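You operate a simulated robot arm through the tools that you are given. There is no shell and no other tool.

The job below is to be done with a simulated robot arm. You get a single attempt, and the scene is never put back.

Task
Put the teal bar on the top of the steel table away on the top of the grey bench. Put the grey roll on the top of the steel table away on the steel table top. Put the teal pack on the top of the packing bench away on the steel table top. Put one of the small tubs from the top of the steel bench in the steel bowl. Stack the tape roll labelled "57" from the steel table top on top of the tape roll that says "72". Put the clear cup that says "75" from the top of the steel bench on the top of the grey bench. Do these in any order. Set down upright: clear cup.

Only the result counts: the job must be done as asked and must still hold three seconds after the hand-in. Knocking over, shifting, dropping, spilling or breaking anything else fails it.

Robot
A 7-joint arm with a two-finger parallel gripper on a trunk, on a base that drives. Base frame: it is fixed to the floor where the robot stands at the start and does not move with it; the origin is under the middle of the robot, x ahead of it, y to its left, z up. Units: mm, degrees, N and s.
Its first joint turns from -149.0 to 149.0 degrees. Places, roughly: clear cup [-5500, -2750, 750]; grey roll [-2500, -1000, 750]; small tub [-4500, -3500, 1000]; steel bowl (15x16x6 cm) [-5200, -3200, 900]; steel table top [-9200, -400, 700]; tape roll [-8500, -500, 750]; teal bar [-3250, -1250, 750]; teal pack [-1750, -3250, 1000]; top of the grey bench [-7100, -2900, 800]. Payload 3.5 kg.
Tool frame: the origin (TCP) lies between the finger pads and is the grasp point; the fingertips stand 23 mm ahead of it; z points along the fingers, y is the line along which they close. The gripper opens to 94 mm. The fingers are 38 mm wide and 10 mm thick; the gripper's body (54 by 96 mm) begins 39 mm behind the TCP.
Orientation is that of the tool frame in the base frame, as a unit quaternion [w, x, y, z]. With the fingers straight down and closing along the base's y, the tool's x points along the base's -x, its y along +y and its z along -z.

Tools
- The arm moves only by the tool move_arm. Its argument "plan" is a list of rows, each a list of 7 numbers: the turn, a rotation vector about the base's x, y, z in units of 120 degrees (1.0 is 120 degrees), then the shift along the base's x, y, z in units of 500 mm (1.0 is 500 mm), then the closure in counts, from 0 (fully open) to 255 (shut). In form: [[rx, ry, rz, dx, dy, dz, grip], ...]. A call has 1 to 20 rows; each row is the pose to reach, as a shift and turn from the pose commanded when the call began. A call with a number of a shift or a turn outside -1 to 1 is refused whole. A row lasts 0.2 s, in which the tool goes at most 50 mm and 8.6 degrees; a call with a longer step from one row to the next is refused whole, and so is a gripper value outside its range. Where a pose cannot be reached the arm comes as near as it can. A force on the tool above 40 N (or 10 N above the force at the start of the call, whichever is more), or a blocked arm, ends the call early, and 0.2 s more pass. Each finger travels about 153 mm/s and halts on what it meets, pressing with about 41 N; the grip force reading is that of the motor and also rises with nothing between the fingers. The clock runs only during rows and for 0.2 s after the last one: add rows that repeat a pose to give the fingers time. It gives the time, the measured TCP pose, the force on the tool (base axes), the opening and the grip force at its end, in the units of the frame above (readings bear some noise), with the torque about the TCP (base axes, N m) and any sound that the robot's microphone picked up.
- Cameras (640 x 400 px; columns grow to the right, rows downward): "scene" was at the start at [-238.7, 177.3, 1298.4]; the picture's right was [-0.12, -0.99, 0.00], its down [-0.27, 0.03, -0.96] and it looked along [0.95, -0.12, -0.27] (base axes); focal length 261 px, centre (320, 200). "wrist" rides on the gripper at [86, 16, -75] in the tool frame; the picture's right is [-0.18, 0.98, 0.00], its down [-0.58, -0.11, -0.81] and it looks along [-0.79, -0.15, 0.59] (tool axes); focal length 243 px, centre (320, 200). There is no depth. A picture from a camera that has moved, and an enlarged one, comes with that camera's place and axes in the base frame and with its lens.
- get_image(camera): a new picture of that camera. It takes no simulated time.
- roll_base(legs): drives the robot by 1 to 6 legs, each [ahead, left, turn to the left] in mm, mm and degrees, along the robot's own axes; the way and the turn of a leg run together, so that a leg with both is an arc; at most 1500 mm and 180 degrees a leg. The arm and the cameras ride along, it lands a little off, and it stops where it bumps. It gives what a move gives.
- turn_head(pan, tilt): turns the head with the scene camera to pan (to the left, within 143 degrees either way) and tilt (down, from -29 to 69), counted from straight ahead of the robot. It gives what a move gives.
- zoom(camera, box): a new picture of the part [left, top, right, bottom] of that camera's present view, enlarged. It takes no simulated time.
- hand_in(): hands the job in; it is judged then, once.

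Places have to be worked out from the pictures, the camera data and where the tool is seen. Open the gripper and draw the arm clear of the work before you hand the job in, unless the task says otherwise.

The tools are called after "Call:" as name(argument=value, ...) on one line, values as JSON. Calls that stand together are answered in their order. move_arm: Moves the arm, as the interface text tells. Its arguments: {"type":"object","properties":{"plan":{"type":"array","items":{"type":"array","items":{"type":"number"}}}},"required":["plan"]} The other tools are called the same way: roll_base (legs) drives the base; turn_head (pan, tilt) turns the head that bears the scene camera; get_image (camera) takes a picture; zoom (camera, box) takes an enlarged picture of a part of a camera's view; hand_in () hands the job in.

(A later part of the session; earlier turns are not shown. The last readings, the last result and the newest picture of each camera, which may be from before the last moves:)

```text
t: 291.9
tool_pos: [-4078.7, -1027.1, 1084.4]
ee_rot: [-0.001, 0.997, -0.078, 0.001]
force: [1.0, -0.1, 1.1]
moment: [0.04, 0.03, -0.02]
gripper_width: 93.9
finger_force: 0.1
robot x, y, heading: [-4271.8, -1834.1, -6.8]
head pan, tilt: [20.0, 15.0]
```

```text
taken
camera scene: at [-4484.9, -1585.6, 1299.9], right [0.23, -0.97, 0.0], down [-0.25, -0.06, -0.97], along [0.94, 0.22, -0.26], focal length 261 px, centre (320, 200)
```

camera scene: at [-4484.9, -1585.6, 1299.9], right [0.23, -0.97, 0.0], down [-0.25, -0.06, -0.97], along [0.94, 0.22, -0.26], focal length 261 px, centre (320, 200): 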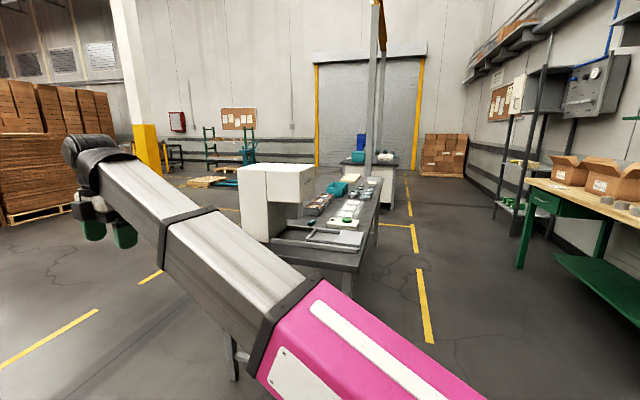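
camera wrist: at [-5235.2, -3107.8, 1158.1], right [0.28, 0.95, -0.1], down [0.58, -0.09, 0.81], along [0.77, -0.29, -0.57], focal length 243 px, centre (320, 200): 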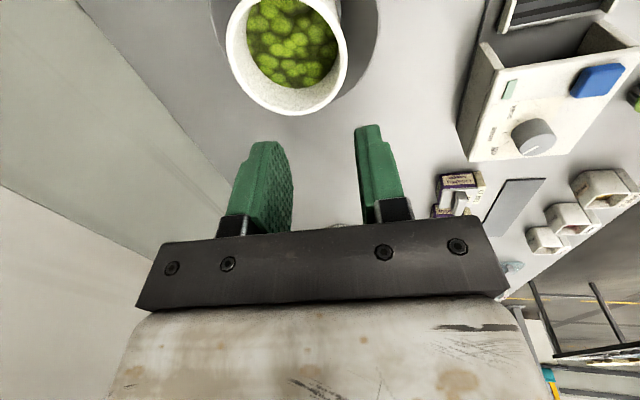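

The tall white machine stands on the near end of the table, so I'll keep further from the table while driving alongside it.

Call:
roll_base(legs=[[0, -230, 3.7], [800, 0, 0]])

Call:
turn_head(pan=45, tilt=25)

Call:
get_image(camera="scene")

Call:
get_image(camera="wrist")

```text
t: 296.8
tool_pos: [-3505.1, -1266.3, 1085.5]
ee_rot: [0.0, 1.0, -0.023, -0.007]
force: [-2.0, 0.4, 1.6]
moment: [0.0, -0.12, -0.02]
gripper_width: 94.1
finger_force: 0.0
robot x, y, heading: [-3611.0, -2089.4, -1.5]
head pan, tilt: [20.0, 15.0]
stopped in leg 2: the force on the tool passed its limit at 79 N (the readings are from after the stop); the commanded pose is now the measured one
```

```text
t: 297.7
tool_pos: [-3506.7, -1267.3, 1085.2]
ee_rot: [-0.001, 1.0, -0.022, -0.008]
force: [-6.9, -0.2, 1.5]
moment: [0.06, -0.43, -0.02]
gripper_width: 94.0
finger_force: 0.1
robot x, y, heading: [-3612.4, -2086.9, -1.3]
head pan, tilt: [45.0, 25.0]
```

```text
taken
camera scene: at [-3871.5, -1828.3, 1283.7], right [0.69, -0.72, 0.0], down [-0.3, -0.29, -0.91], along [0.66, 0.63, -0.42], focal length 261 px, centre (320, 200)
```

scene: 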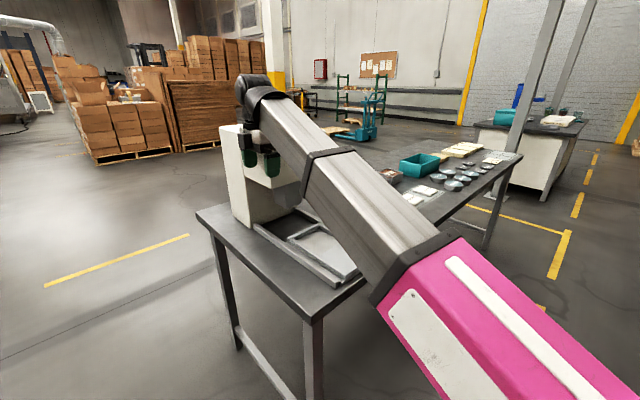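

```text
taken
camera wrist: at [-3419.2, -1286.2, 1158.7], right [-0.23, -0.97, 0.0], down [-0.57, 0.13, 0.81], along [-0.79, 0.19, -0.58], focal length 243 px, centre (320, 200)
```

wrist: 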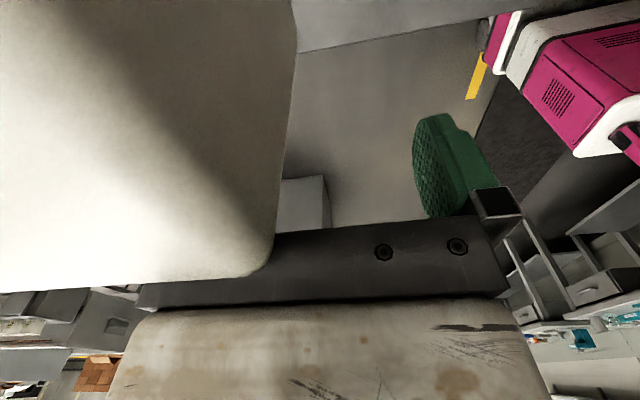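

The gripper bumped the white machine. I'll back straight off immediately and check for displacement.

Call:
roll_base(legs=[[-200, 0, 0]])

Call:
get_image(camera="scene")

Call:
get_image(camera="wrist")

```text
t: 299.3
tool_pos: [-3708.1, -1262.3, 1084.7]
ee_rot: [-0.002, 1.0, -0.021, -0.008]
force: [0.6, 0.8, 1.0]
moment: [0.02, 0.0, -0.01]
gripper_width: 94.0
finger_force: 0.1
robot x, y, heading: [-3810.0, -2086.8, -1.3]
head pan, tilt: [45.0, 25.0]
```

```text
taken
camera scene: at [-4071.1, -1825.5, 1283.7], right [0.69, -0.72, 0.0], down [-0.3, -0.29, -0.91], along [0.65, 0.63, -0.42], focal length 261 px, centre (320, 200)
```

scene: 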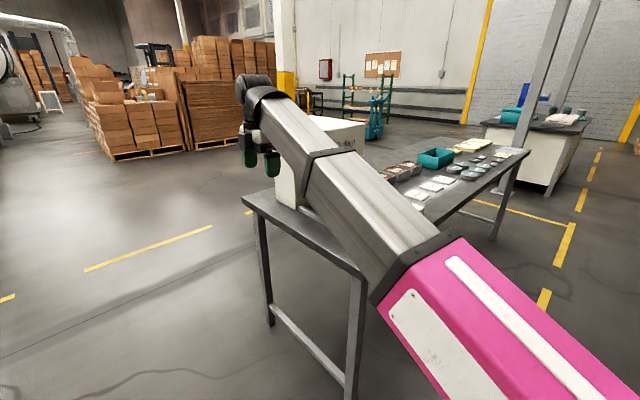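

```text
taken
camera wrist: at [-3621.1, -1281.4, 1158.6], right [-0.22, -0.97, 0.0], down [-0.57, 0.13, 0.81], along [-0.79, 0.18, -0.58], focal length 243 px, centre (320, 200)
```

wrist: 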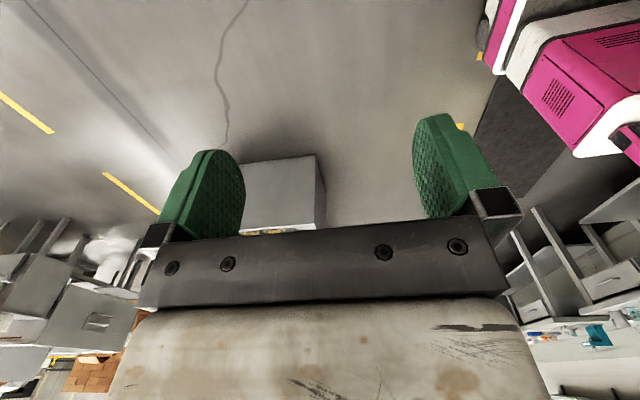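

Call:
zoom(camera="scene", box=[220, 100, 400, 230])

Call:
roll_base(legs=[[-461, 253, -5.5]])

Call:
turn_head(pan=20, tilt=15)

Call:
get_image(camera="scene")

Call:
zoom(camera="scene", box=[220, 145, 380, 245])

```text
3.08 times, centred on (310, 165) of scene
camera zoom: at [-4071.1, -1825.5, 1283.7], right [0.69, -0.72, 0.0], down [-0.3, -0.29, -0.91], along [0.65, 0.63, -0.42], focal length 804 px, centre (351, 308)
```

zoom: 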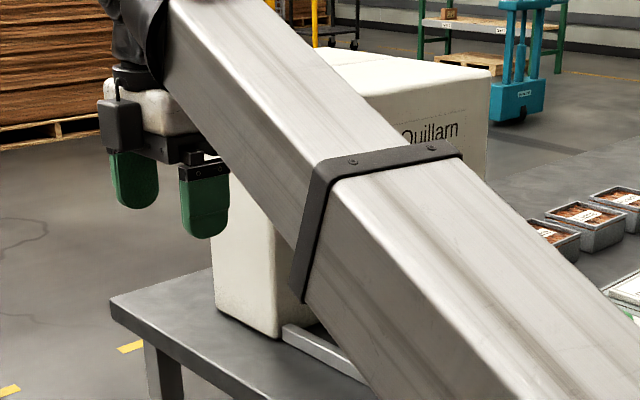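

```text
t: 302.3
tool_pos: [-4058.5, -991.0, 1084.3]
ee_rot: [-0.002, 0.998, -0.07, -0.007]
force: [-0.5, -0.3, 1.0]
moment: [-0.02, 0.0, -0.04]
gripper_width: 94.1
finger_force: 0.1
robot x, y, heading: [-4241.9, -1801.0, -6.6]
head pan, tilt: [45.0, 25.0]
```

```text
t: 303.2
tool_pos: [-4058.3, -991.8, 1085.6]
ee_rot: [-0.001, 0.997, -0.071, -0.007]
force: [-0.2, -0.3, 0.0]
moment: [0.01, 0.01, -0.05]
gripper_width: 94.1
finger_force: 0.2
robot x, y, heading: [-4240.7, -1800.0, -6.7]
head pan, tilt: [20.0, 15.0]
```

```text
taken
camera scene: at [-4457.2, -1551.1, 1299.9], right [0.23, -0.97, 0.0], down [-0.25, -0.06, -0.97], along [0.94, 0.22, -0.26], focal length 261 px, centre (320, 200)
```

scene: 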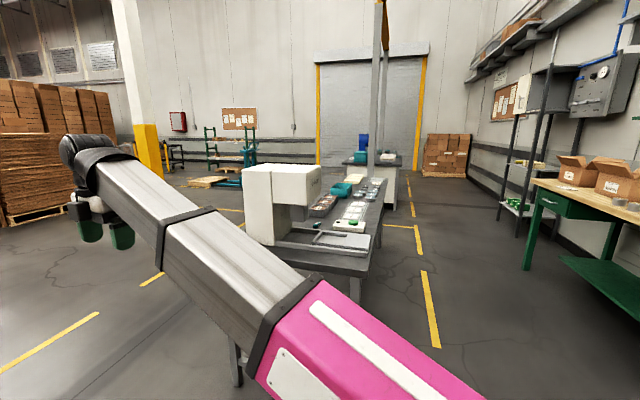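

```text
4.00 times, centred on (300, 195) of scene
camera zoom: at [-4457.2, -1551.1, 1299.9], right [0.23, -0.97, 0.0], down [-0.25, -0.06, -0.97], along [0.94, 0.22, -0.26], focal length 1045 px, centre (400, 220)
```

zoom: 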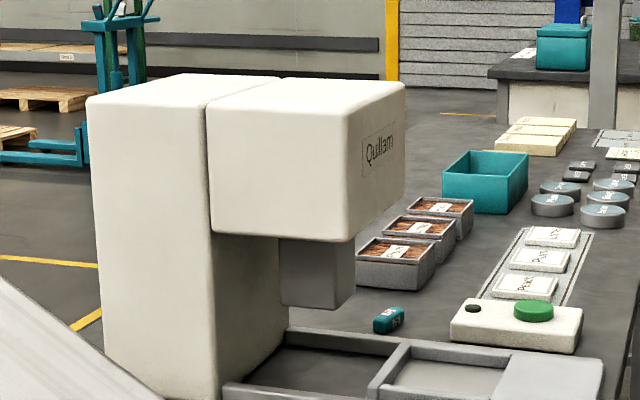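

The machine's base corner computes to its original place, so it didn't move. The bar is at about (-3186,-1234,811), beside the press head. I'll pass at y≈-2300 so the arm clears the head, then approach from x≈-2940.

Call:
roll_base(legs=[[0, -500, 3.6], [650, 0, 0], [680, 0, 0]])

Call:
turn_head(pan=110, tilt=20)

Call:
get_image(camera="scene")

Call:
get_image(camera="wrist")

```text
t: 312.6
tool_pos: [-2858.2, -1523.9, 1084.9]
ee_rot: [-0.001, 1.0, -0.03, -0.007]
force: [0.5, -0.8, -0.5]
moment: [0.0, 0.01, 0.0]
gripper_width: 94.1
finger_force: 0.0
robot x, y, heading: [-2977.0, -2344.7, -2.0]
head pan, tilt: [20.0, 15.0]
```

```text
t: 314.2
tool_pos: [-2857.7, -1524.1, 1084.1]
ee_rot: [-0.002, 1.0, -0.03, -0.007]
force: [0.5, -0.2, 0.6]
moment: [0.02, 0.0, 0.02]
gripper_width: 94.1
finger_force: 0.0
robot x, y, heading: [-2973.9, -2343.9, -2.2]
head pan, tilt: [110.0, 20.0]
```

```text
taken
camera scene: at [-3328.0, -2054.0, 1291.8], right [0.95, 0.31, 0.0], down [0.1, -0.33, -0.94], along [-0.29, 0.89, -0.34], focal length 261 px, centre (320, 200)
```

scene: 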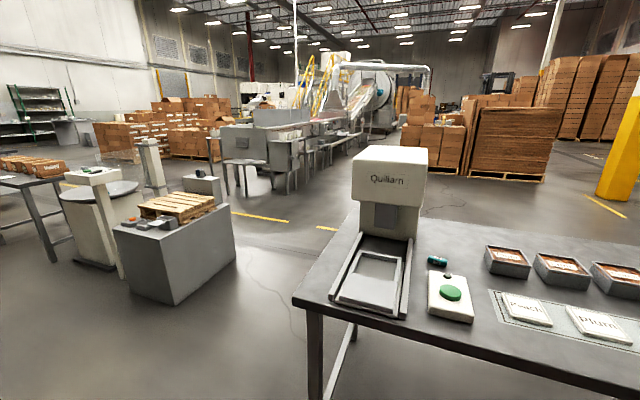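

```text
taken
camera wrist: at [-2771.4, -1544.7, 1158.6], right [-0.24, -0.97, 0.0], down [-0.56, 0.14, 0.81], along [-0.79, 0.2, -0.58], focal length 243 px, centre (320, 200)
```

wrist: 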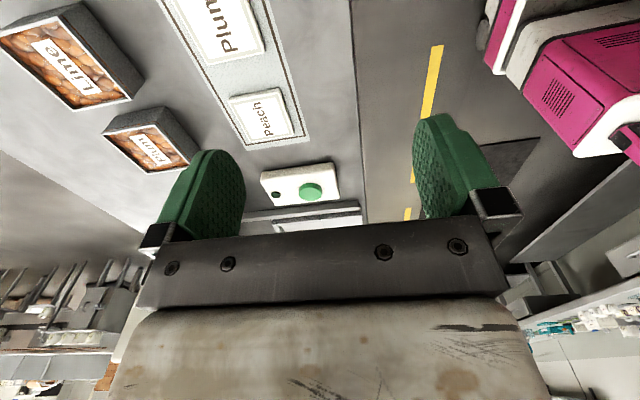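

Call:
zoom(camera="scene", box=[400, 230, 496, 290])

Call:
zoom(camera="scene", box=[300, 140, 540, 330])

```text
6.67 times, centred on (448, 260) of scene
camera zoom: at [-3328.0, -2054.0, 1291.8], right [0.95, 0.31, 0.0], down [0.1, -0.33, -0.94], along [-0.29, 0.89, -0.34], focal length 1741 px, centre (-533, -200)
```

zoom: 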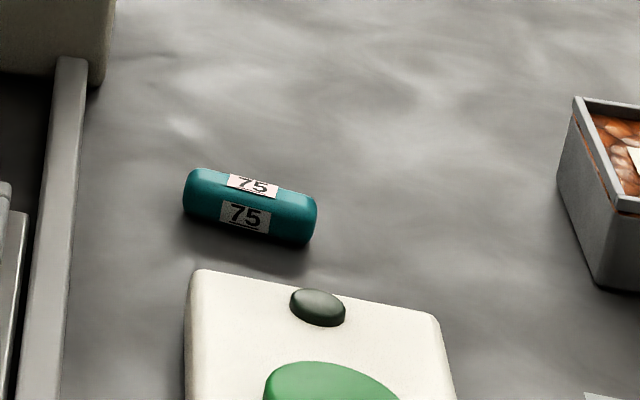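

```text
2.11 times, centred on (420, 235) of scene
camera zoom: at [-3328.0, -2054.0, 1291.8], right [0.95, 0.31, 0.0], down [0.1, -0.33, -0.94], along [-0.29, 0.89, -0.34], focal length 550 px, centre (110, 126)
```

zoom: 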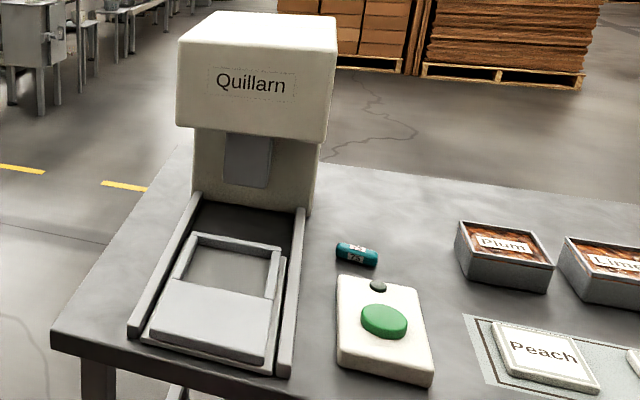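

The bar lies along x at about (-3188,-1236), ~65×25 mm, label 75. I'll move the base in (keeping ~30 mm from the table edge) and bring the tool over the bar.

Call:
roll_base(legs=[[0, 460, 0]])

Call:
turn_head(pan=100, tilt=35)

Call:
get_image(camera="scene")

```text
t: 317.0
tool_pos: [-2853.9, -1054.4, 1084.6]
ee_rot: [-0.001, 1.0, -0.023, -0.007]
force: [0.4, -0.5, -0.2]
moment: [-0.03, -0.02, -0.01]
gripper_width: 94.2
finger_force: 0.0
robot x, y, heading: [-2964.8, -1874.2, -1.1]
head pan, tilt: [110.0, 20.0]
```

```text
t: 317.8
tool_pos: [-2854.8, -1054.3, 1085.6]
ee_rot: [-0.001, 1.0, -0.025, -0.007]
force: [-0.4, 0.4, -0.3]
moment: [-0.03, 0.01, 0.0]
gripper_width: 94.0
finger_force: 0.0
robot x, y, heading: [-2959.5, -1876.0, -1.4]
head pan, tilt: [100.0, 35.0]
```

```text
taken
camera scene: at [-3301.4, -1591.5, 1268.0], right [0.99, 0.15, 0.0], down [0.09, -0.57, -0.82], along [-0.12, 0.81, -0.57], focal length 261 px, centre (320, 200)
```

scene: 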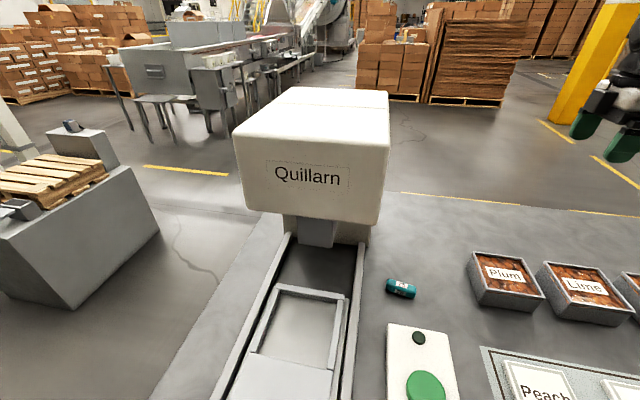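

The press head's side is ~80 mm from my intended grip point, so I'll grip slightly toward the bar's +x end. Moving above it at z≈1040 with a narrower opening.

Call:
move_arm(plan=[[0, 0, 0, -0.05, -0.02, 0, 120], [0, 0, 0, -0.13, -0.06, 0, 120], [0, 0, 0, -0.21, -0.11, 0, 120], [0, 0, 0, -0.29, -0.16, 0, 120], [0, 0, 0, -0.37, -0.2, 0, 120], [0, 0, 0, -0.45, -0.25, -0.02, 120], [-0.001, -0.003, -0.005, -0.52, -0.29, -0.05, 120], [-0.0015, -0.005, -0.01, -0.58, -0.325, -0.08, 120], [-0.0019, -0.0067, -0.02, -0.63, -0.35, -0.09, 120], [-0.0019, -0.0067, -0.02, -0.644, -0.358, -0.09, 120], [-0.0019, -0.0067, -0.02, -0.644, -0.358, -0.09, 120]])

Call:
get_image(camera="wrist")

Call:
get_image(camera="scene")

```text
t: 320.2
tool_pos: [-3174.3, -1235.6, 1041.4]
ee_rot: [0.001, 0.999, -0.045, 0.001]
force: [-0.2, -0.4, -0.4]
moment: [-0.03, 0.0, 0.0]
gripper_width: 49.5
finger_force: 0.1
robot x, y, heading: [-2960.1, -1873.6, -1.3]
head pan, tilt: [100.0, 35.0]
```

```text
taken
camera wrist: at [-3090.5, -1257.3, 1116.9], right [-0.27, -0.96, 0.0], down [-0.57, 0.16, 0.81], along [-0.78, 0.22, -0.59], focal length 243 px, centre (320, 200)
```

wrist: 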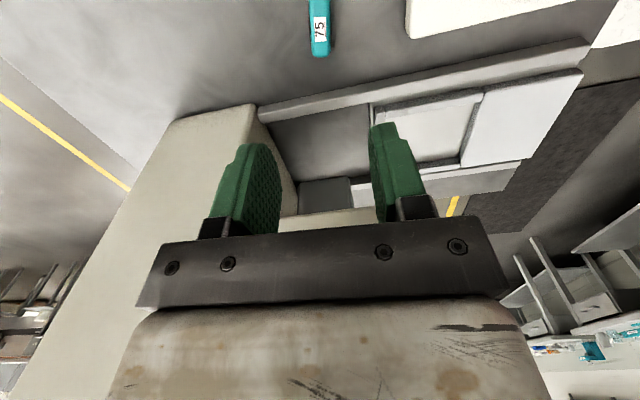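

```text
taken
camera scene: at [-3301.4, -1591.6, 1267.9], right [0.99, 0.15, 0.0], down [0.09, -0.57, -0.82], along [-0.12, 0.81, -0.57], focal length 261 px, centre (320, 200)
```

scene: 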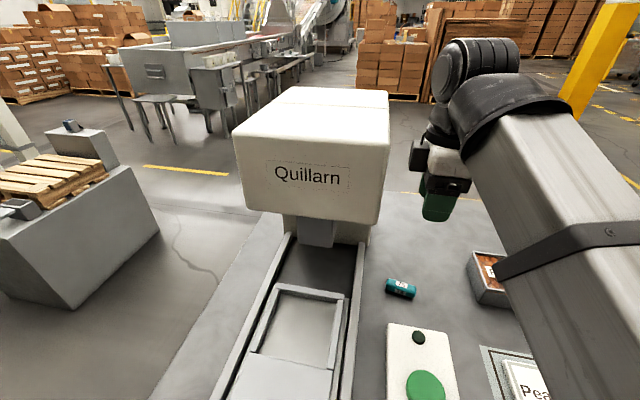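

Call:
zoom(camera="wrist", box=[256, 0, 384, 80])

```text
5.00 times, centred on (320, 40) of wrist
camera zoom: at [-3090.5, -1257.3, 1116.9], right [-0.27, -0.96, 0.0], down [-0.57, 0.16, 0.81], along [-0.78, 0.22, -0.59], focal length 1213 px, centre (320, 1000)
```

zoom: 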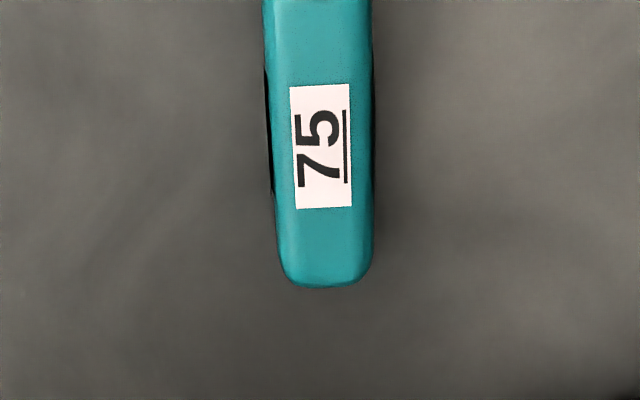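

The bar's axis is about −13° from x, centre (-3187,-1230). I'll align, centre and lower to z≈865 for a last check.

Call:
move_arm(plan=[[0, 0, -0.03, -0.004, 0.002, -0.04, 120], [0, 0, -0.06, -0.008, 0.0038, -0.1, 120], [0, 0, -0.067, -0.0084, 0.0038, -0.17, 120], [0, 0, -0.067, -0.0084, 0.0038, -0.24, 120], [0, 0, -0.067, -0.0084, 0.0038, -0.31, 120], [0, 0, -0.067, -0.0084, 0.0038, -0.354, 120], [0, 0, -0.067, -0.0084, 0.0038, -0.354, 120]])

Call:
get_image(camera="wrist")

Call:
zoom(camera="scene", box=[360, 200, 500, 320])

```text
t: 321.8
tool_pos: [-3179.7, -1232.8, 863.2]
ee_rot: [0.001, 0.993, -0.115, 0.001]
force: [0.2, -0.4, 0.0]
moment: [-0.02, 0.0, -0.04]
gripper_width: 49.6
finger_force: 0.0
robot x, y, heading: [-2960.4, -1877.3, -1.4]
head pan, tilt: [100.0, 35.0]
```

```text
taken
camera wrist: at [-3099.6, -1267.0, 938.9], right [-0.4, -0.92, 0.0], down [-0.54, 0.24, 0.81], along [-0.74, 0.32, -0.59], focal length 243 px, centre (320, 200)
```

wrist: 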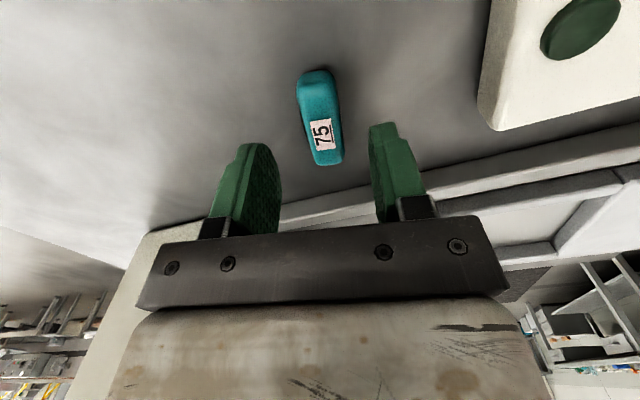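

```text
3.33 times, centred on (430, 260) of scene
camera zoom: at [-3301.4, -1591.6, 1267.9], right [0.99, 0.15, 0.0], down [0.09, -0.57, -0.82], along [-0.12, 0.81, -0.57], focal length 871 px, centre (-47, 0)
```

zoom: 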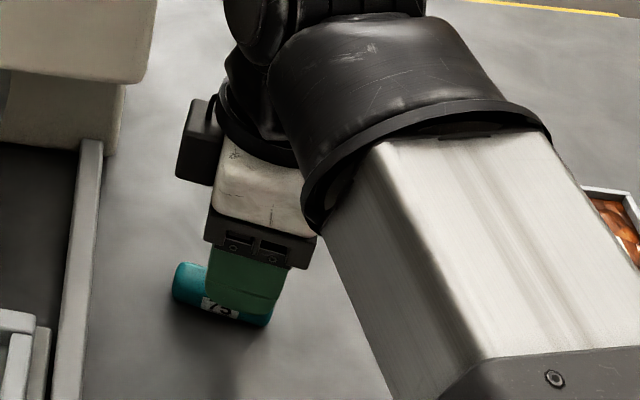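

Well aligned (within ~4°). Fine-rotating, descending to z≈827 and closing.

Call:
move_arm(plan=[[0, 0, -0.015, 0, -0.001, -0.02, 120], [0, 0, -0.03, 0, -0.0026, -0.045, 120], [0, 0, -0.03, 0, -0.0026, -0.066, 120], [0, 0, -0.03, 0, -0.0026, -0.074, 120], [0, 0, -0.03, 0, -0.0026, -0.074, 120], [0, 0, -0.03, 0, -0.0026, -0.074, 180], [0, 0, -0.03, 0, -0.0026, -0.074, 255], [0, 0, -0.03, 0, -0.0026, -0.074, 255], [0, 0, -0.03, 0, -0.0026, -0.074, 255]])

Call:
get_image(camera="wrist")

```text
t: 323.8
tool_pos: [-3180.4, -1232.0, 828.1]
ee_rot: [0.001, 0.989, -0.147, 0.001]
force: [0.1, -0.2, 2.8]
moment: [-0.01, 0.02, -0.01]
gripper_width: 20.9
finger_force: 40.7
robot x, y, heading: [-2960.0, -1879.2, -1.1]
head pan, tilt: [100.0, 35.0]
```

```text
taken
camera wrist: at [-3102.1, -1271.4, 902.2], right [-0.46, -0.89, 0.0], down [-0.53, 0.27, 0.81], along [-0.72, 0.37, -0.59], focal length 243 px, centre (320, 200)
```

wrist: 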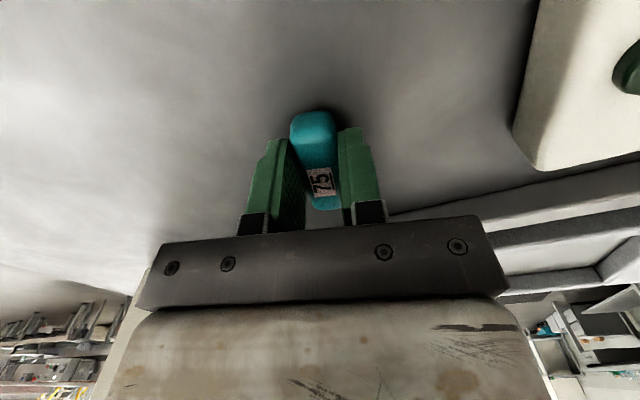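

Gripped (20.9 mm). Lifting straight up, then moving away from the press head.

Call:
move_arm(plan=[[0, 0, 0, 0, 0, 0.02, 255], [0, 0, 0, 0, 0, 0.06, 255], [0, 0, 0, 0, 0, 0.13, 255], [0, 0, 0, 0, 0, 0.2, 255], [0, 0, 0, 0, 0, 0.27, 255], [0, 0, 0, 0, 0, 0.34, 255], [0, 0, 0, 0, 0, 0.41, 255], [0, 0, 0, 0.05, 0, 0.46, 255], [0, 0, 0, 0.12, 0, 0.5, 255], [0, 0, 0, 0.2, 0, 0.52, 255], [0, 0, 0, 0.28, -0.02, 0.52, 255], [0, 0, 0, 0.36, -0.05, 0.52, 255], [0, 0, 0, 0.44, -0.08, 0.52, 255], [0, 0, 0, 0.5, -0.1, 0.52, 255]])

Call:
get_image(camera="wrist")

Call:
get_image(camera="scene")

```text
t: 326.8
tool_pos: [-2929.6, -1269.8, 1051.7]
ee_rot: [-0.013, 0.989, -0.145, 0.0]
force: [0.4, 0.3, 0.1]
moment: [0.0, -0.04, 0.01]
gripper_width: 20.9
finger_force: 40.8
out of reach, approached as far as the arm can: row 9, 10, 11, 12, 13, 14
robot x, y, heading: [-2958.9, -1872.8, -1.5]
head pan, tilt: [100.0, 35.0]
```

```text
taken
camera wrist: at [-2850.7, -1310.9, 1126.5], right [-0.46, -0.89, -0.02], down [-0.53, 0.25, 0.81], along [-0.71, 0.39, -0.59], focal length 243 px, centre (320, 200)
```

wrist: 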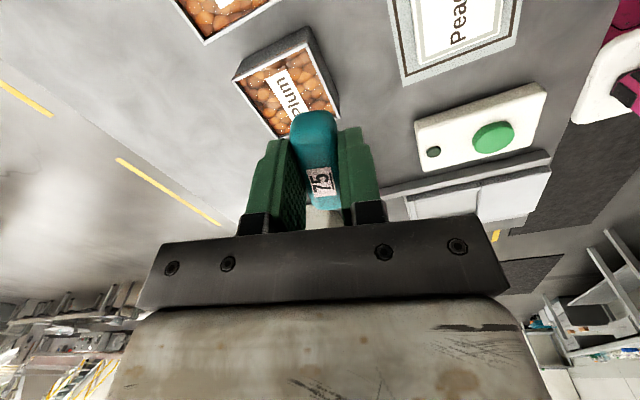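

```text
taken
camera scene: at [-3301.4, -1591.7, 1267.9], right [0.99, 0.15, 0.0], down [0.09, -0.57, -0.82], along [-0.12, 0.81, -0.57], focal length 261 px, centre (320, 200)
```

scene: 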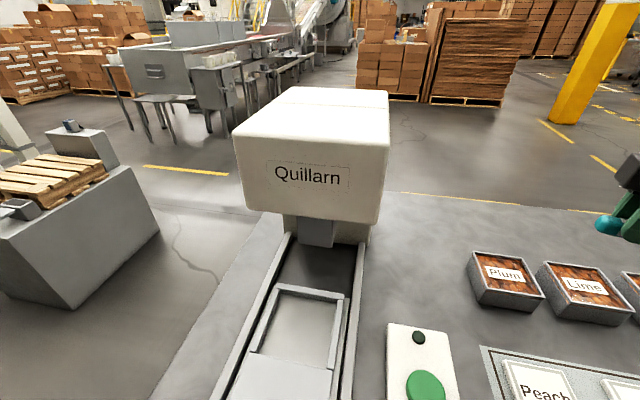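

Bar in hand. I'll back away from the table, drive −x to open floor, and turn around to face the wall benches.

Call:
roll_base(legs=[[0, -430, 0], [-1340, 0, 0], [0, 350, 0], [0, 0, -177]])

Call:
turn_head(pan=90, tilt=20)

Call:
get_image(camera="scene")

```text
t: 344.9
tool_pos: [-4351.8, -2468.2, 1051.7]
ee_rot: [-0.001, 0.194, 0.981, -0.014]
force: [0.6, 0.6, -0.4]
moment: [0.0, -0.01, 0.0]
gripper_width: 20.6
finger_force: 40.8
robot x, y, heading: [-4264.0, -1867.5, 173.0]
head pan, tilt: [100.0, 35.0]
```

```text
t: 345.7
tool_pos: [-4351.3, -2466.7, 1052.0]
ee_rot: [-0.001, 0.193, 0.981, -0.014]
force: [0.6, -1.0, -0.7]
moment: [0.01, 0.01, -0.01]
gripper_width: 20.5
finger_force: 41.1
robot x, y, heading: [-4256.9, -1866.9, 173.1]
head pan, tilt: [90.0, 20.0]
```

```text
taken
camera scene: at [-3968.8, -2189.5, 1291.7], right [-0.99, 0.12, 0.0], down [0.04, 0.34, -0.94], along [-0.11, -0.93, -0.34], focal length 261 px, centre (320, 200)
```

scene: 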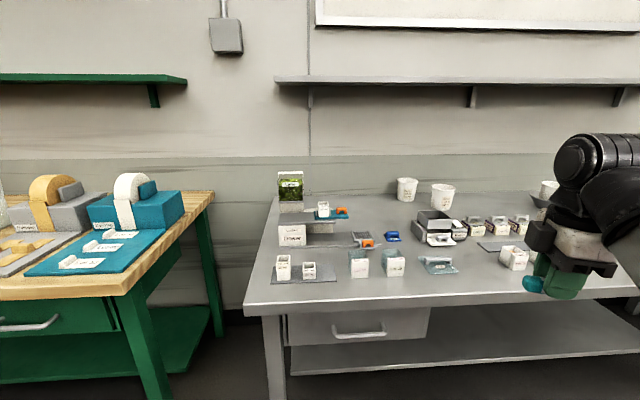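

Now drive along the aisle to the grey bench.

Call:
roll_base(legs=[[0, 0, 4.7], [1450, -40, 0], [1450, -40, 0], [150, 0, 0]])

Call:
turn_head(pan=90, tilt=30)

Call:
get_image(camera="scene")

Call:
get_image(camera="wrist")

```text
t: 361.2
tool_pos: [-7385.4, -2218.8, 1051.6]
ee_rot: [-0.001, 0.167, 0.986, -0.013]
force: [0.9, 0.4, -0.6]
moment: [0.01, -0.01, -0.01]
gripper_width: 20.6
finger_force: 41.1
robot x, y, heading: [-7326.5, -1619.4, 176.1]
head pan, tilt: [90.0, 20.0]
```

```text
t: 362.0
tool_pos: [-7387.1, -2219.0, 1052.0]
ee_rot: [0.0, 0.167, 0.986, -0.013]
force: [0.0, 0.4, -0.2]
moment: [-0.01, 0.02, 0.01]
gripper_width: 20.6
finger_force: 41.1
robot x, y, heading: [-7325.1, -1612.6, 176.1]
head pan, tilt: [90.0, 30.0]
```

```text
taken
camera scene: at [-7017.6, -1917.9, 1275.8], right [-1.0, 0.07, 0.0], down [0.03, 0.5, -0.87], along [-0.06, -0.86, -0.5], focal length 261 px, centre (320, 200)
```

scene: 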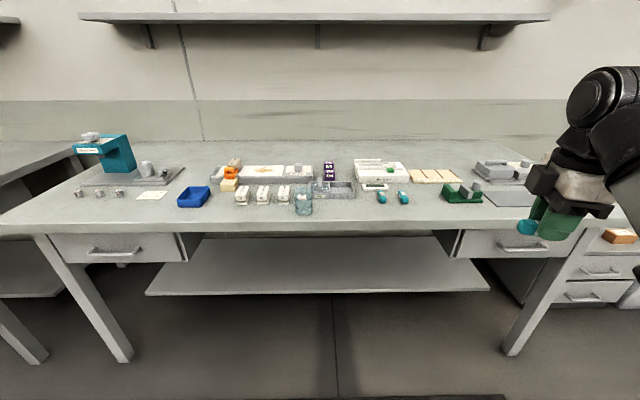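

```text
taken
camera wrist: at [-7461.5, -2171.6, 1126.5], right [0.5, 0.87, -0.02], down [0.52, -0.27, 0.81], along [0.7, -0.42, -0.59], focal length 243 px, centre (320, 200)
```

wrist: 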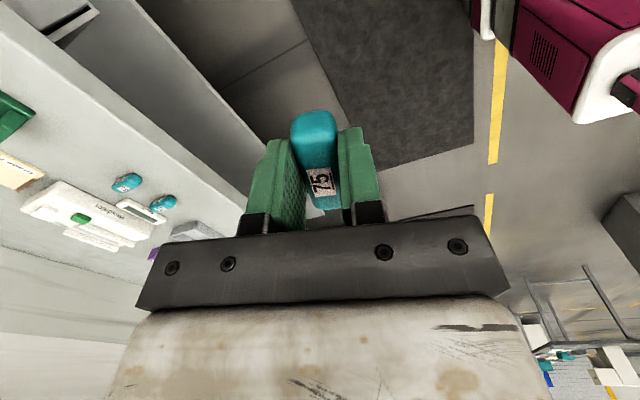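

Two sibling teal bars lie at about (-7274,-2665) and (-7347,-2660); the next spot in the row, (-7418,-2657), is free. Moving the base in.

Call:
roll_base(legs=[[0, 440, 0]])

Call:
get_image(camera="wrist")

Call:
turn_head(pan=80, tilt=40)

Call:
get_image(camera="scene")

```text
t: 364.6
tool_pos: [-7414.2, -2660.9, 1051.9]
ee_rot: [0.0, 0.165, 0.986, -0.013]
force: [0.3, -0.1, 0.0]
moment: [-0.01, -0.02, 0.02]
gripper_width: 20.6
finger_force: 41.3
robot x, y, heading: [-7357.0, -2055.9, 176.0]
head pan, tilt: [90.0, 30.0]
```

```text
taken
camera wrist: at [-7489.0, -2613.7, 1126.5], right [0.5, 0.87, -0.02], down [0.52, -0.27, 0.81], along [0.7, -0.41, -0.59], focal length 243 px, centre (320, 200)
```

wrist: 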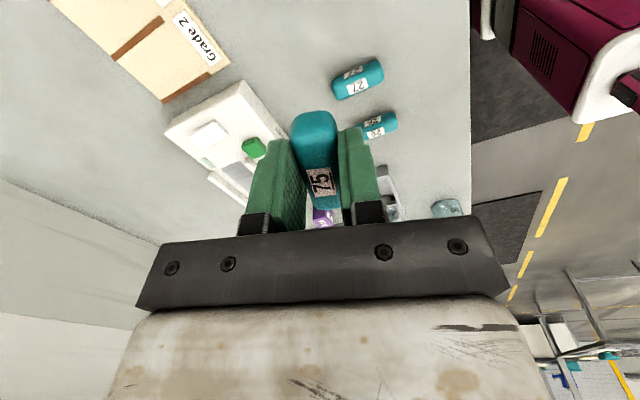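

```text
t: 365.4
tool_pos: [-7413.2, -2660.2, 1052.4]
ee_rot: [0.0, 0.166, 0.986, -0.014]
force: [0.2, 0.2, -0.6]
moment: [0.02, -0.04, -0.04]
gripper_width: 20.8
finger_force: 40.9
robot x, y, heading: [-7354.5, -2058.1, 176.1]
head pan, tilt: [80.0, 40.0]
```

```text
taken
camera scene: at [-7060.1, -2351.0, 1260.4], right [-0.97, 0.24, 0.0], down [0.15, 0.62, -0.77], along [-0.18, -0.74, -0.64], focal length 261 px, centre (320, 200)
```

scene: 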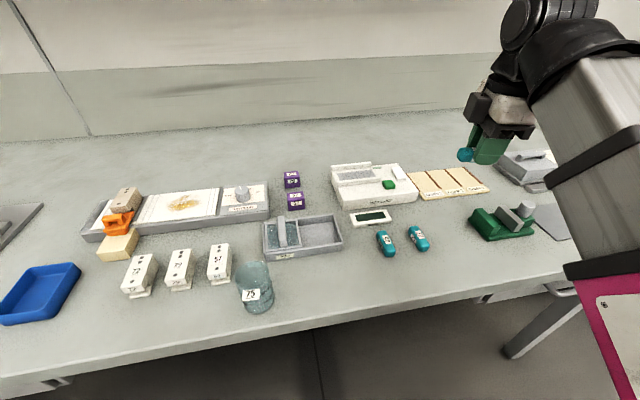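

The gap between bar "27" and the green fixture is ~110 mm; I'll centre the bar at x≈-7426 and descend to ~14 mm above.

Call:
move_arm(plan=[[0.004, -0.0007, 0, -0.012, 0.003, -0.03, 255], [0.008, -0.0014, 0, -0.024, 0.006, -0.09, 255], [0.0122, -0.002, 0, -0.024, 0.006, -0.16, 255], [0.0122, -0.002, 0, -0.024, 0.006, -0.23, 255], [0.0122, -0.002, 0, -0.024, 0.006, -0.3, 255], [0.0122, -0.002, 0, -0.024, 0.006, -0.354, 255], [0.0122, -0.002, 0, -0.024, 0.006, -0.354, 255]])

Call:
get_image(camera="wrist")

Call:
zoom(camera="scene", box=[380, 170, 508, 270])

```text
t: 367.0
tool_pos: [-7425.3, -2657.2, 876.3]
ee_rot: [-0.001, 0.165, 0.986, 0.0]
force: [0.2, -0.5, -0.1]
moment: [-0.02, -0.02, -0.01]
gripper_width: 20.8
finger_force: 41.6
robot x, y, heading: [-7355.5, -2054.5, 176.2]
head pan, tilt: [80.0, 40.0]
```

```text
taken
camera wrist: at [-7501.3, -2611.7, 951.2], right [0.5, 0.87, 0.0], down [0.51, -0.29, 0.81], along [0.7, -0.4, -0.59], focal length 243 px, centre (320, 200)
```

wrist: 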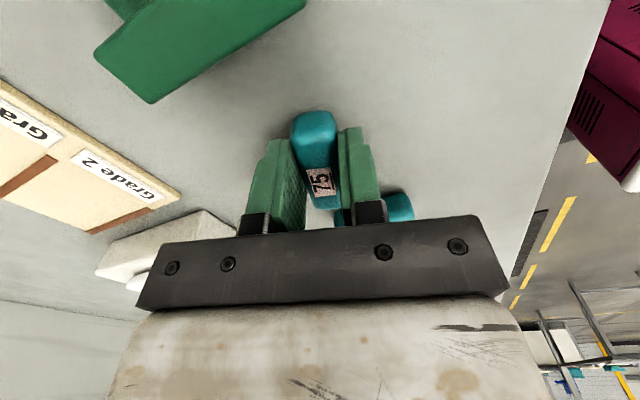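

```text
4.00 times, centred on (444, 220) of scene
camera zoom: at [-7060.2, -2351.0, 1260.4], right [-0.97, 0.24, 0.0], down [0.15, 0.62, -0.77], along [-0.18, -0.74, -0.64], focal length 1045 px, centre (-176, 120)
```

zoom: 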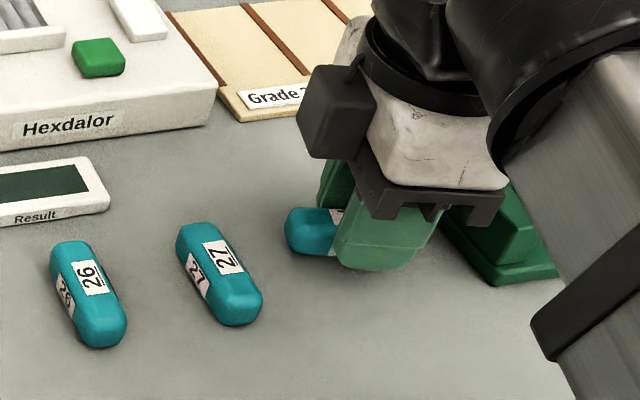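

Clear of neighbours. Stepping down gently to contact.

Call:
move_arm(plan=[[0, 0, 0, 0, 0, -0.006, 255], [0, 0, 0, 0, 0, -0.012, 255], [0, 0, 0, 0, 0, -0.018, 255], [0, 0, 0, 0, 0, -0.022, 255], [0, 0, 0, 0, 0, -0.022, 255]])

Call:
move_arm(plan=[[0, 0, 0, 0, 0, -0.003, 255], [0, 0, 0, 0, 0, -0.005, 255], [0, 0, 0, 0, 0, -0.005, 255]])

```text
t: 367.9
tool_pos: [-7425.8, -2656.3, 867.5]
ee_rot: [-0.001, 0.165, 0.986, -0.001]
force: [-0.1, 4.3, 17.0]
moment: [0.05, -0.14, 0.01]
gripper_width: 20.9
finger_force: 41.0
robot x, y, heading: [-7353.6, -2052.3, 176.5]
head pan, tilt: [80.0, 40.0]
stopped in row 4: the force on the tool passed its limit at 47 N (the readings are from after the stop); the commanded pose is now the measured one
```

```text
t: 368.3
tool_pos: [-7425.8, -2657.1, 868.2]
ee_rot: [-0.001, 0.166, 0.986, -0.001]
force: [1.0, 3.0, 18.1]
moment: [0.04, -0.05, 0.01]
gripper_width: 21.1
finger_force: 40.8
robot x, y, heading: [-7358.0, -2056.3, 176.1]
head pan, tilt: [80.0, 40.0]
stopped in row 1: the force on the tool passed its limit at 47 N (the readings are from after the stop); the commanded pose is now the measured one
```

Call:
zoom(camera="scene", box=[420, 195, 484, 245])

Call:
get_image(camera="wrist")

```text
8.00 times, centred on (452, 220) of scene
camera zoom: at [-7060.1, -2350.5, 1260.5], right [-0.97, 0.24, 0.0], down [0.15, 0.62, -0.77], along [-0.18, -0.74, -0.64], focal length 2089 px, centre (-736, 40)
```

zoom: 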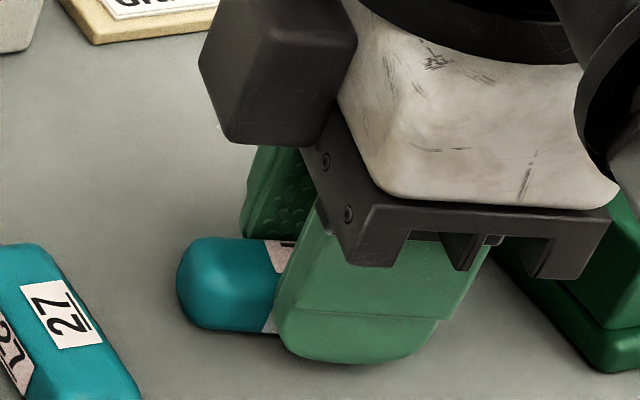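

```text
taken
camera wrist: at [-7501.8, -2611.6, 942.3], right [0.5, 0.87, 0.0], down [0.51, -0.29, 0.81], along [0.7, -0.4, -0.59], focal length 243 px, centre (320, 200)
```

wrist: 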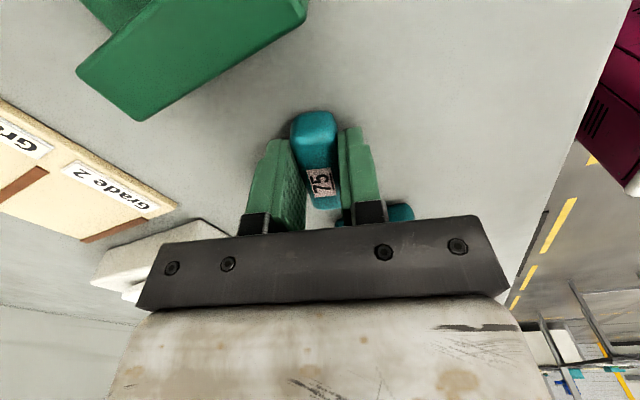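

The bar rests on the bench. Easing up slightly and opening.

Call:
move_arm(plan=[[0, 0, 0, 0, 0, 0.001, 255], [0, 0, 0, 0, 0, 0.002, 255], [0, 0, 0, 0, 0, 0.002, 195], [0, 0, 0, 0, 0, 0.002, 190], [0, 0, 0, 0, 0, 0.002, 178], [0, 0, 0, 0, 0, 0.002, 160], [0, 0, 0, 0, 0, 0.002, 135], [0, 0, 0, 0, 0, 0.002, 120], [0, 0, 0, 0, 0, 0.002, 120]])

Call:
zoom(camera="scene", box=[404, 190, 484, 250])

```text
t: 370.3
tool_pos: [-7424.7, -2655.9, 867.4]
ee_rot: [0.0, 0.165, 0.986, -0.002]
force: [-0.4, -0.5, 0.2]
moment: [0.0, 0.03, -0.01]
gripper_width: 49.7
finger_force: 0.1
robot x, y, heading: [-7353.6, -2058.1, 175.9]
head pan, tilt: [80.0, 40.0]
```

```text
6.67 times, centred on (444, 220) of scene
camera zoom: at [-7060.2, -2350.9, 1260.4], right [-0.97, 0.24, 0.0], down [0.15, 0.62, -0.77], along [-0.18, -0.74, -0.64], focal length 1741 px, centre (-507, 67)
```

zoom: 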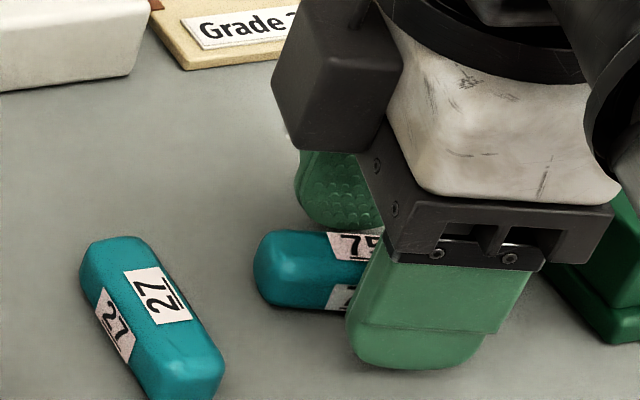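

Released on the bench. Rising straight up and checking.

Call:
move_arm(plan=[[0, 0, 0, 0, 0, 0.03, 120], [0, 0, 0, 0, 0, 0.09, 120], [0, 0, 0, 0, 0, 0.17, 120], [0, 0, 0, 0, 0, 0.25, 120], [0, 0, 0, 0, 0, 0.33, 60], [0, 0, 0, 0, 0, 0.36, 0]])

Call:
zoom(camera="scene", box=[220, 160, 540, 320])

```text
t: 371.7
tool_pos: [-7422.7, -2658.6, 1042.2]
ee_rot: [-0.001, 0.165, 0.986, -0.004]
force: [0.9, -0.1, 0.2]
moment: [-0.01, 0.04, -0.02]
gripper_width: 93.8
finger_force: 0.1
out of reach, approached as far as the arm can: row 6
robot x, y, heading: [-7359.7, -2055.9, 176.3]
head pan, tilt: [80.0, 40.0]
```

```text
2.00 times, centred on (380, 240) of scene
camera zoom: at [-7060.2, -2350.9, 1260.4], right [-0.97, 0.24, 0.0], down [0.15, 0.62, -0.77], along [-0.18, -0.74, -0.64], focal length 522 px, centre (200, 120)
```

zoom: 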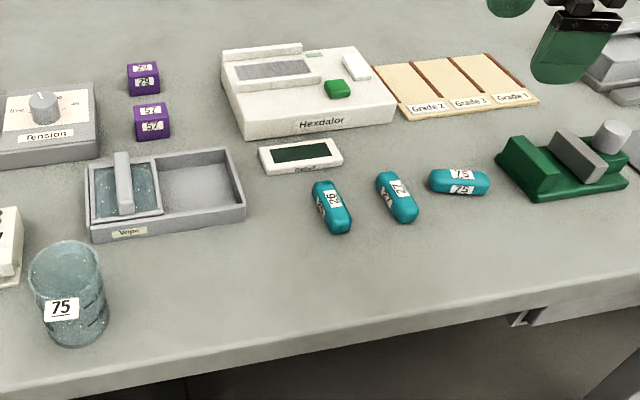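

All good there. Last item: the teal pack on the packing bench. Backing away and driving +x along the aisle.

Call:
roll_base(legs=[[0, -400, 1.3], [-1400, 0, 0], [-1400, 0, 0], [-1300, 0, 0]])

Call:
turn_head(pan=120, tilt=15)

Call:
get_image(camera="scene")

```text
t: 393.5
tool_pos: [-3294.1, -2427.6, 1041.3]
ee_rot: [0.0, 0.154, 0.988, -0.005]
force: [0.3, 0.5, -0.5]
moment: [0.0, 0.03, -0.01]
gripper_width: 93.9
finger_force: 0.0
robot x, y, heading: [-3239.4, -1825.0, 177.5]
head pan, tilt: [80.0, 40.0]
```

```text
t: 394.6
tool_pos: [-3293.6, -2427.8, 1041.2]
ee_rot: [-0.001, 0.154, 0.988, -0.005]
force: [-0.1, 0.5, 0.1]
moment: [0.0, -0.01, -0.05]
gripper_width: 94.3
finger_force: 0.1
robot x, y, heading: [-3241.7, -1820.0, 177.7]
head pan, tilt: [120.0, 15.0]
```

```text
taken
camera scene: at [-2877.0, -2109.6, 1299.9], right [-0.89, -0.46, 0.0], down [-0.12, 0.23, -0.97], along [0.45, -0.86, -0.26], focal length 261 px, centre (320, 200)
```

scene: 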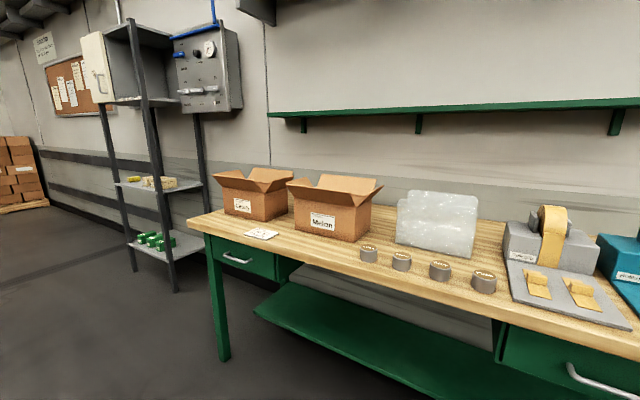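

The teal pack sits behind the Cherry box at the bench's far end. Moving over and further +x to see it.

Call:
roll_base(legs=[[0, 280, 0], [-1400, 0, 0]])

Call:
turn_head(pan=95, tilt=25)

Call:
get_image(camera="scene")

Call:
get_image(camera="wrist")

```text
t: 403.1
tool_pos: [-1868.4, -2719.3, 1042.5]
ee_rot: [-0.001, 0.125, 0.992, -0.006]
force: [0.0, 0.2, 0.1]
moment: [0.01, 0.06, 0.0]
gripper_width: 93.8
finger_force: 0.1
robot x, y, heading: [-1848.6, -2114.0, -178.7]
head pan, tilt: [120.0, 15.0]
```

```text
t: 404.0
tool_pos: [-1867.4, -2718.5, 1041.4]
ee_rot: [-0.001, 0.127, 0.992, -0.005]
force: [-0.4, 0.1, -0.5]
moment: [0.0, 0.0, 0.0]
gripper_width: 94.3
finger_force: 0.0
robot x, y, heading: [-1852.6, -2114.3, -179.2]
head pan, tilt: [95.0, 25.0]
```

```text
taken
camera scene: at [-1508.0, -2389.1, 1283.7], right [-0.99, -0.11, 0.0], down [-0.04, 0.42, -0.91], along [0.1, -0.9, -0.42], focal length 261 px, centre (320, 200)
```

scene: 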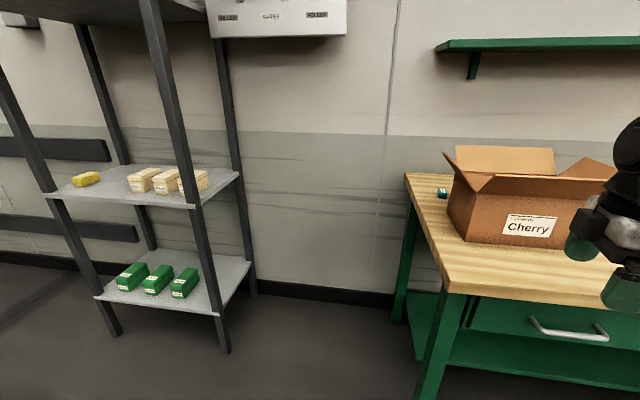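

```text
taken
camera wrist: at [-1947.3, -2680.0, 1117.0], right [0.42, 0.91, -0.01], down [0.54, -0.24, 0.81], along [0.73, -0.35, -0.59], focal length 243 px, centre (320, 200)
```

wrist: 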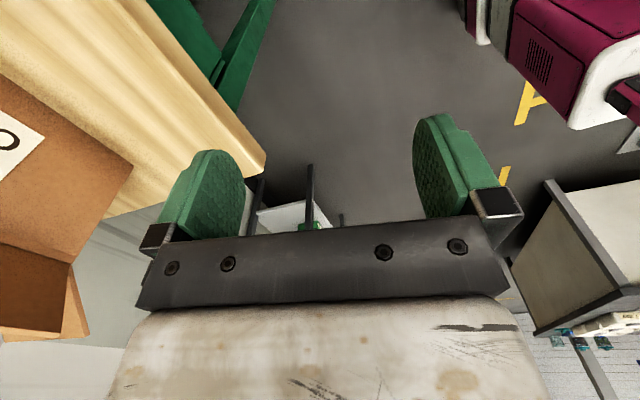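

Call:
zoom(camera="scene", box=[400, 165, 480, 215])

Call:
zoom(camera="scene", box=[390, 130, 630, 280])

```text
8.00 times, centred on (440, 190) of scene
camera zoom: at [-1508.0, -2389.1, 1283.7], right [-0.99, -0.11, 0.0], down [-0.04, 0.42, -0.91], along [0.1, -0.9, -0.42], focal length 2089 px, centre (-640, 280)
```

zoom: 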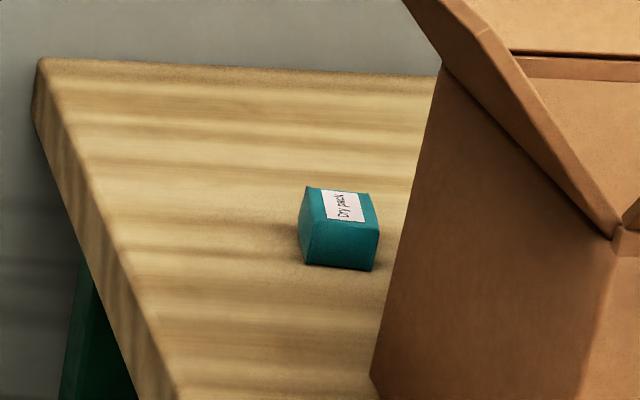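

```text
2.67 times, centred on (510, 205) of scene
camera zoom: at [-1508.0, -2389.1, 1283.7], right [-0.99, -0.11, 0.0], down [-0.04, 0.42, -0.91], along [0.1, -0.9, -0.42], focal length 696 px, centre (-187, 187)
```

zoom: 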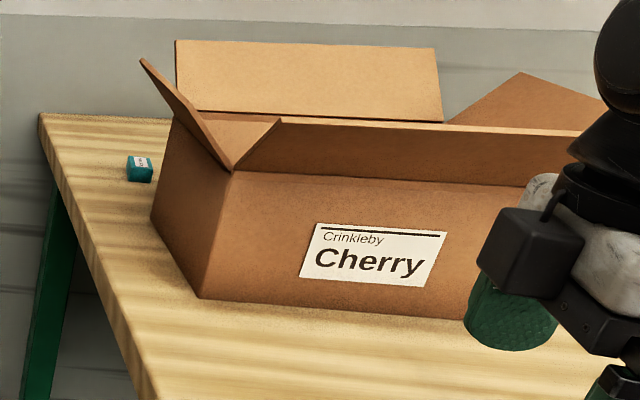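

The pack ("Dry pack") is behind the Cherry box near the bench's left end, with box flaps around it. I'll reposition further +x and closer to view it in profile.

Call:
roll_base(legs=[[-540, 0, 0], [0, 420, 0]])

Call:
turn_head(pan=55, tilt=25)

Call:
get_image(camera="scene")

Call:
get_image(camera="wrist")

```text
t: 409.3
tool_pos: [-1303.3, -3128.8, 1041.3]
ee_rot: [-0.001, 0.117, 0.993, -0.006]
force: [-0.1, -0.5, 0.0]
moment: [0.0, -0.02, 0.03]
gripper_width: 93.9
finger_force: 0.1
robot x, y, heading: [-1295.7, -2522.2, -178.1]
head pan, tilt: [95.0, 25.0]
```

```text
t: 410.3
tool_pos: [-1304.1, -3128.2, 1041.3]
ee_rot: [-0.001, 0.117, 0.993, -0.005]
force: [0.0, 0.3, -1.0]
moment: [0.0, -0.02, 0.0]
gripper_width: 94.0
finger_force: 0.0
robot x, y, heading: [-1295.1, -2520.4, -178.5]
head pan, tilt: [55.0, 25.0]
```

```text
taken
camera scene: at [-1010.8, -2778.2, 1283.7], right [-0.84, 0.55, 0.0], down [0.23, 0.35, -0.91], along [-0.49, -0.76, -0.42], focal length 261 px, centre (320, 200)
```

scene: 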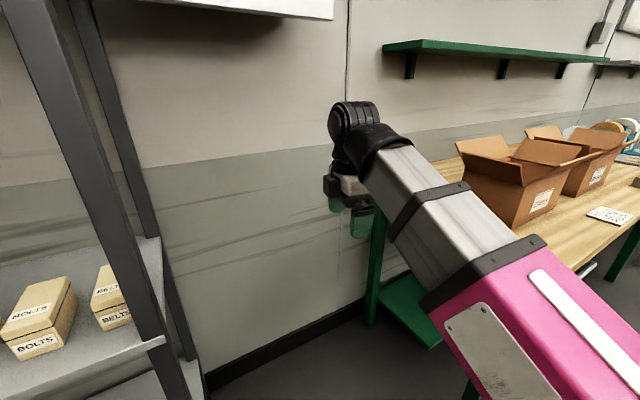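

```text
taken
camera wrist: at [-1384.0, -3090.3, 1117.0], right [0.41, 0.91, -0.01], down [0.54, -0.23, 0.81], along [0.73, -0.34, -0.59], focal length 243 px, centre (320, 200)
```

wrist: 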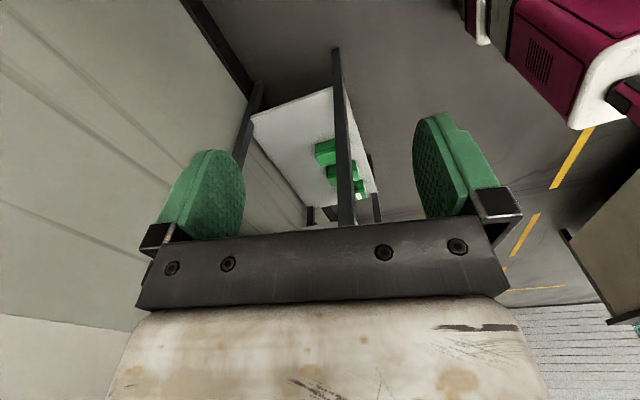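

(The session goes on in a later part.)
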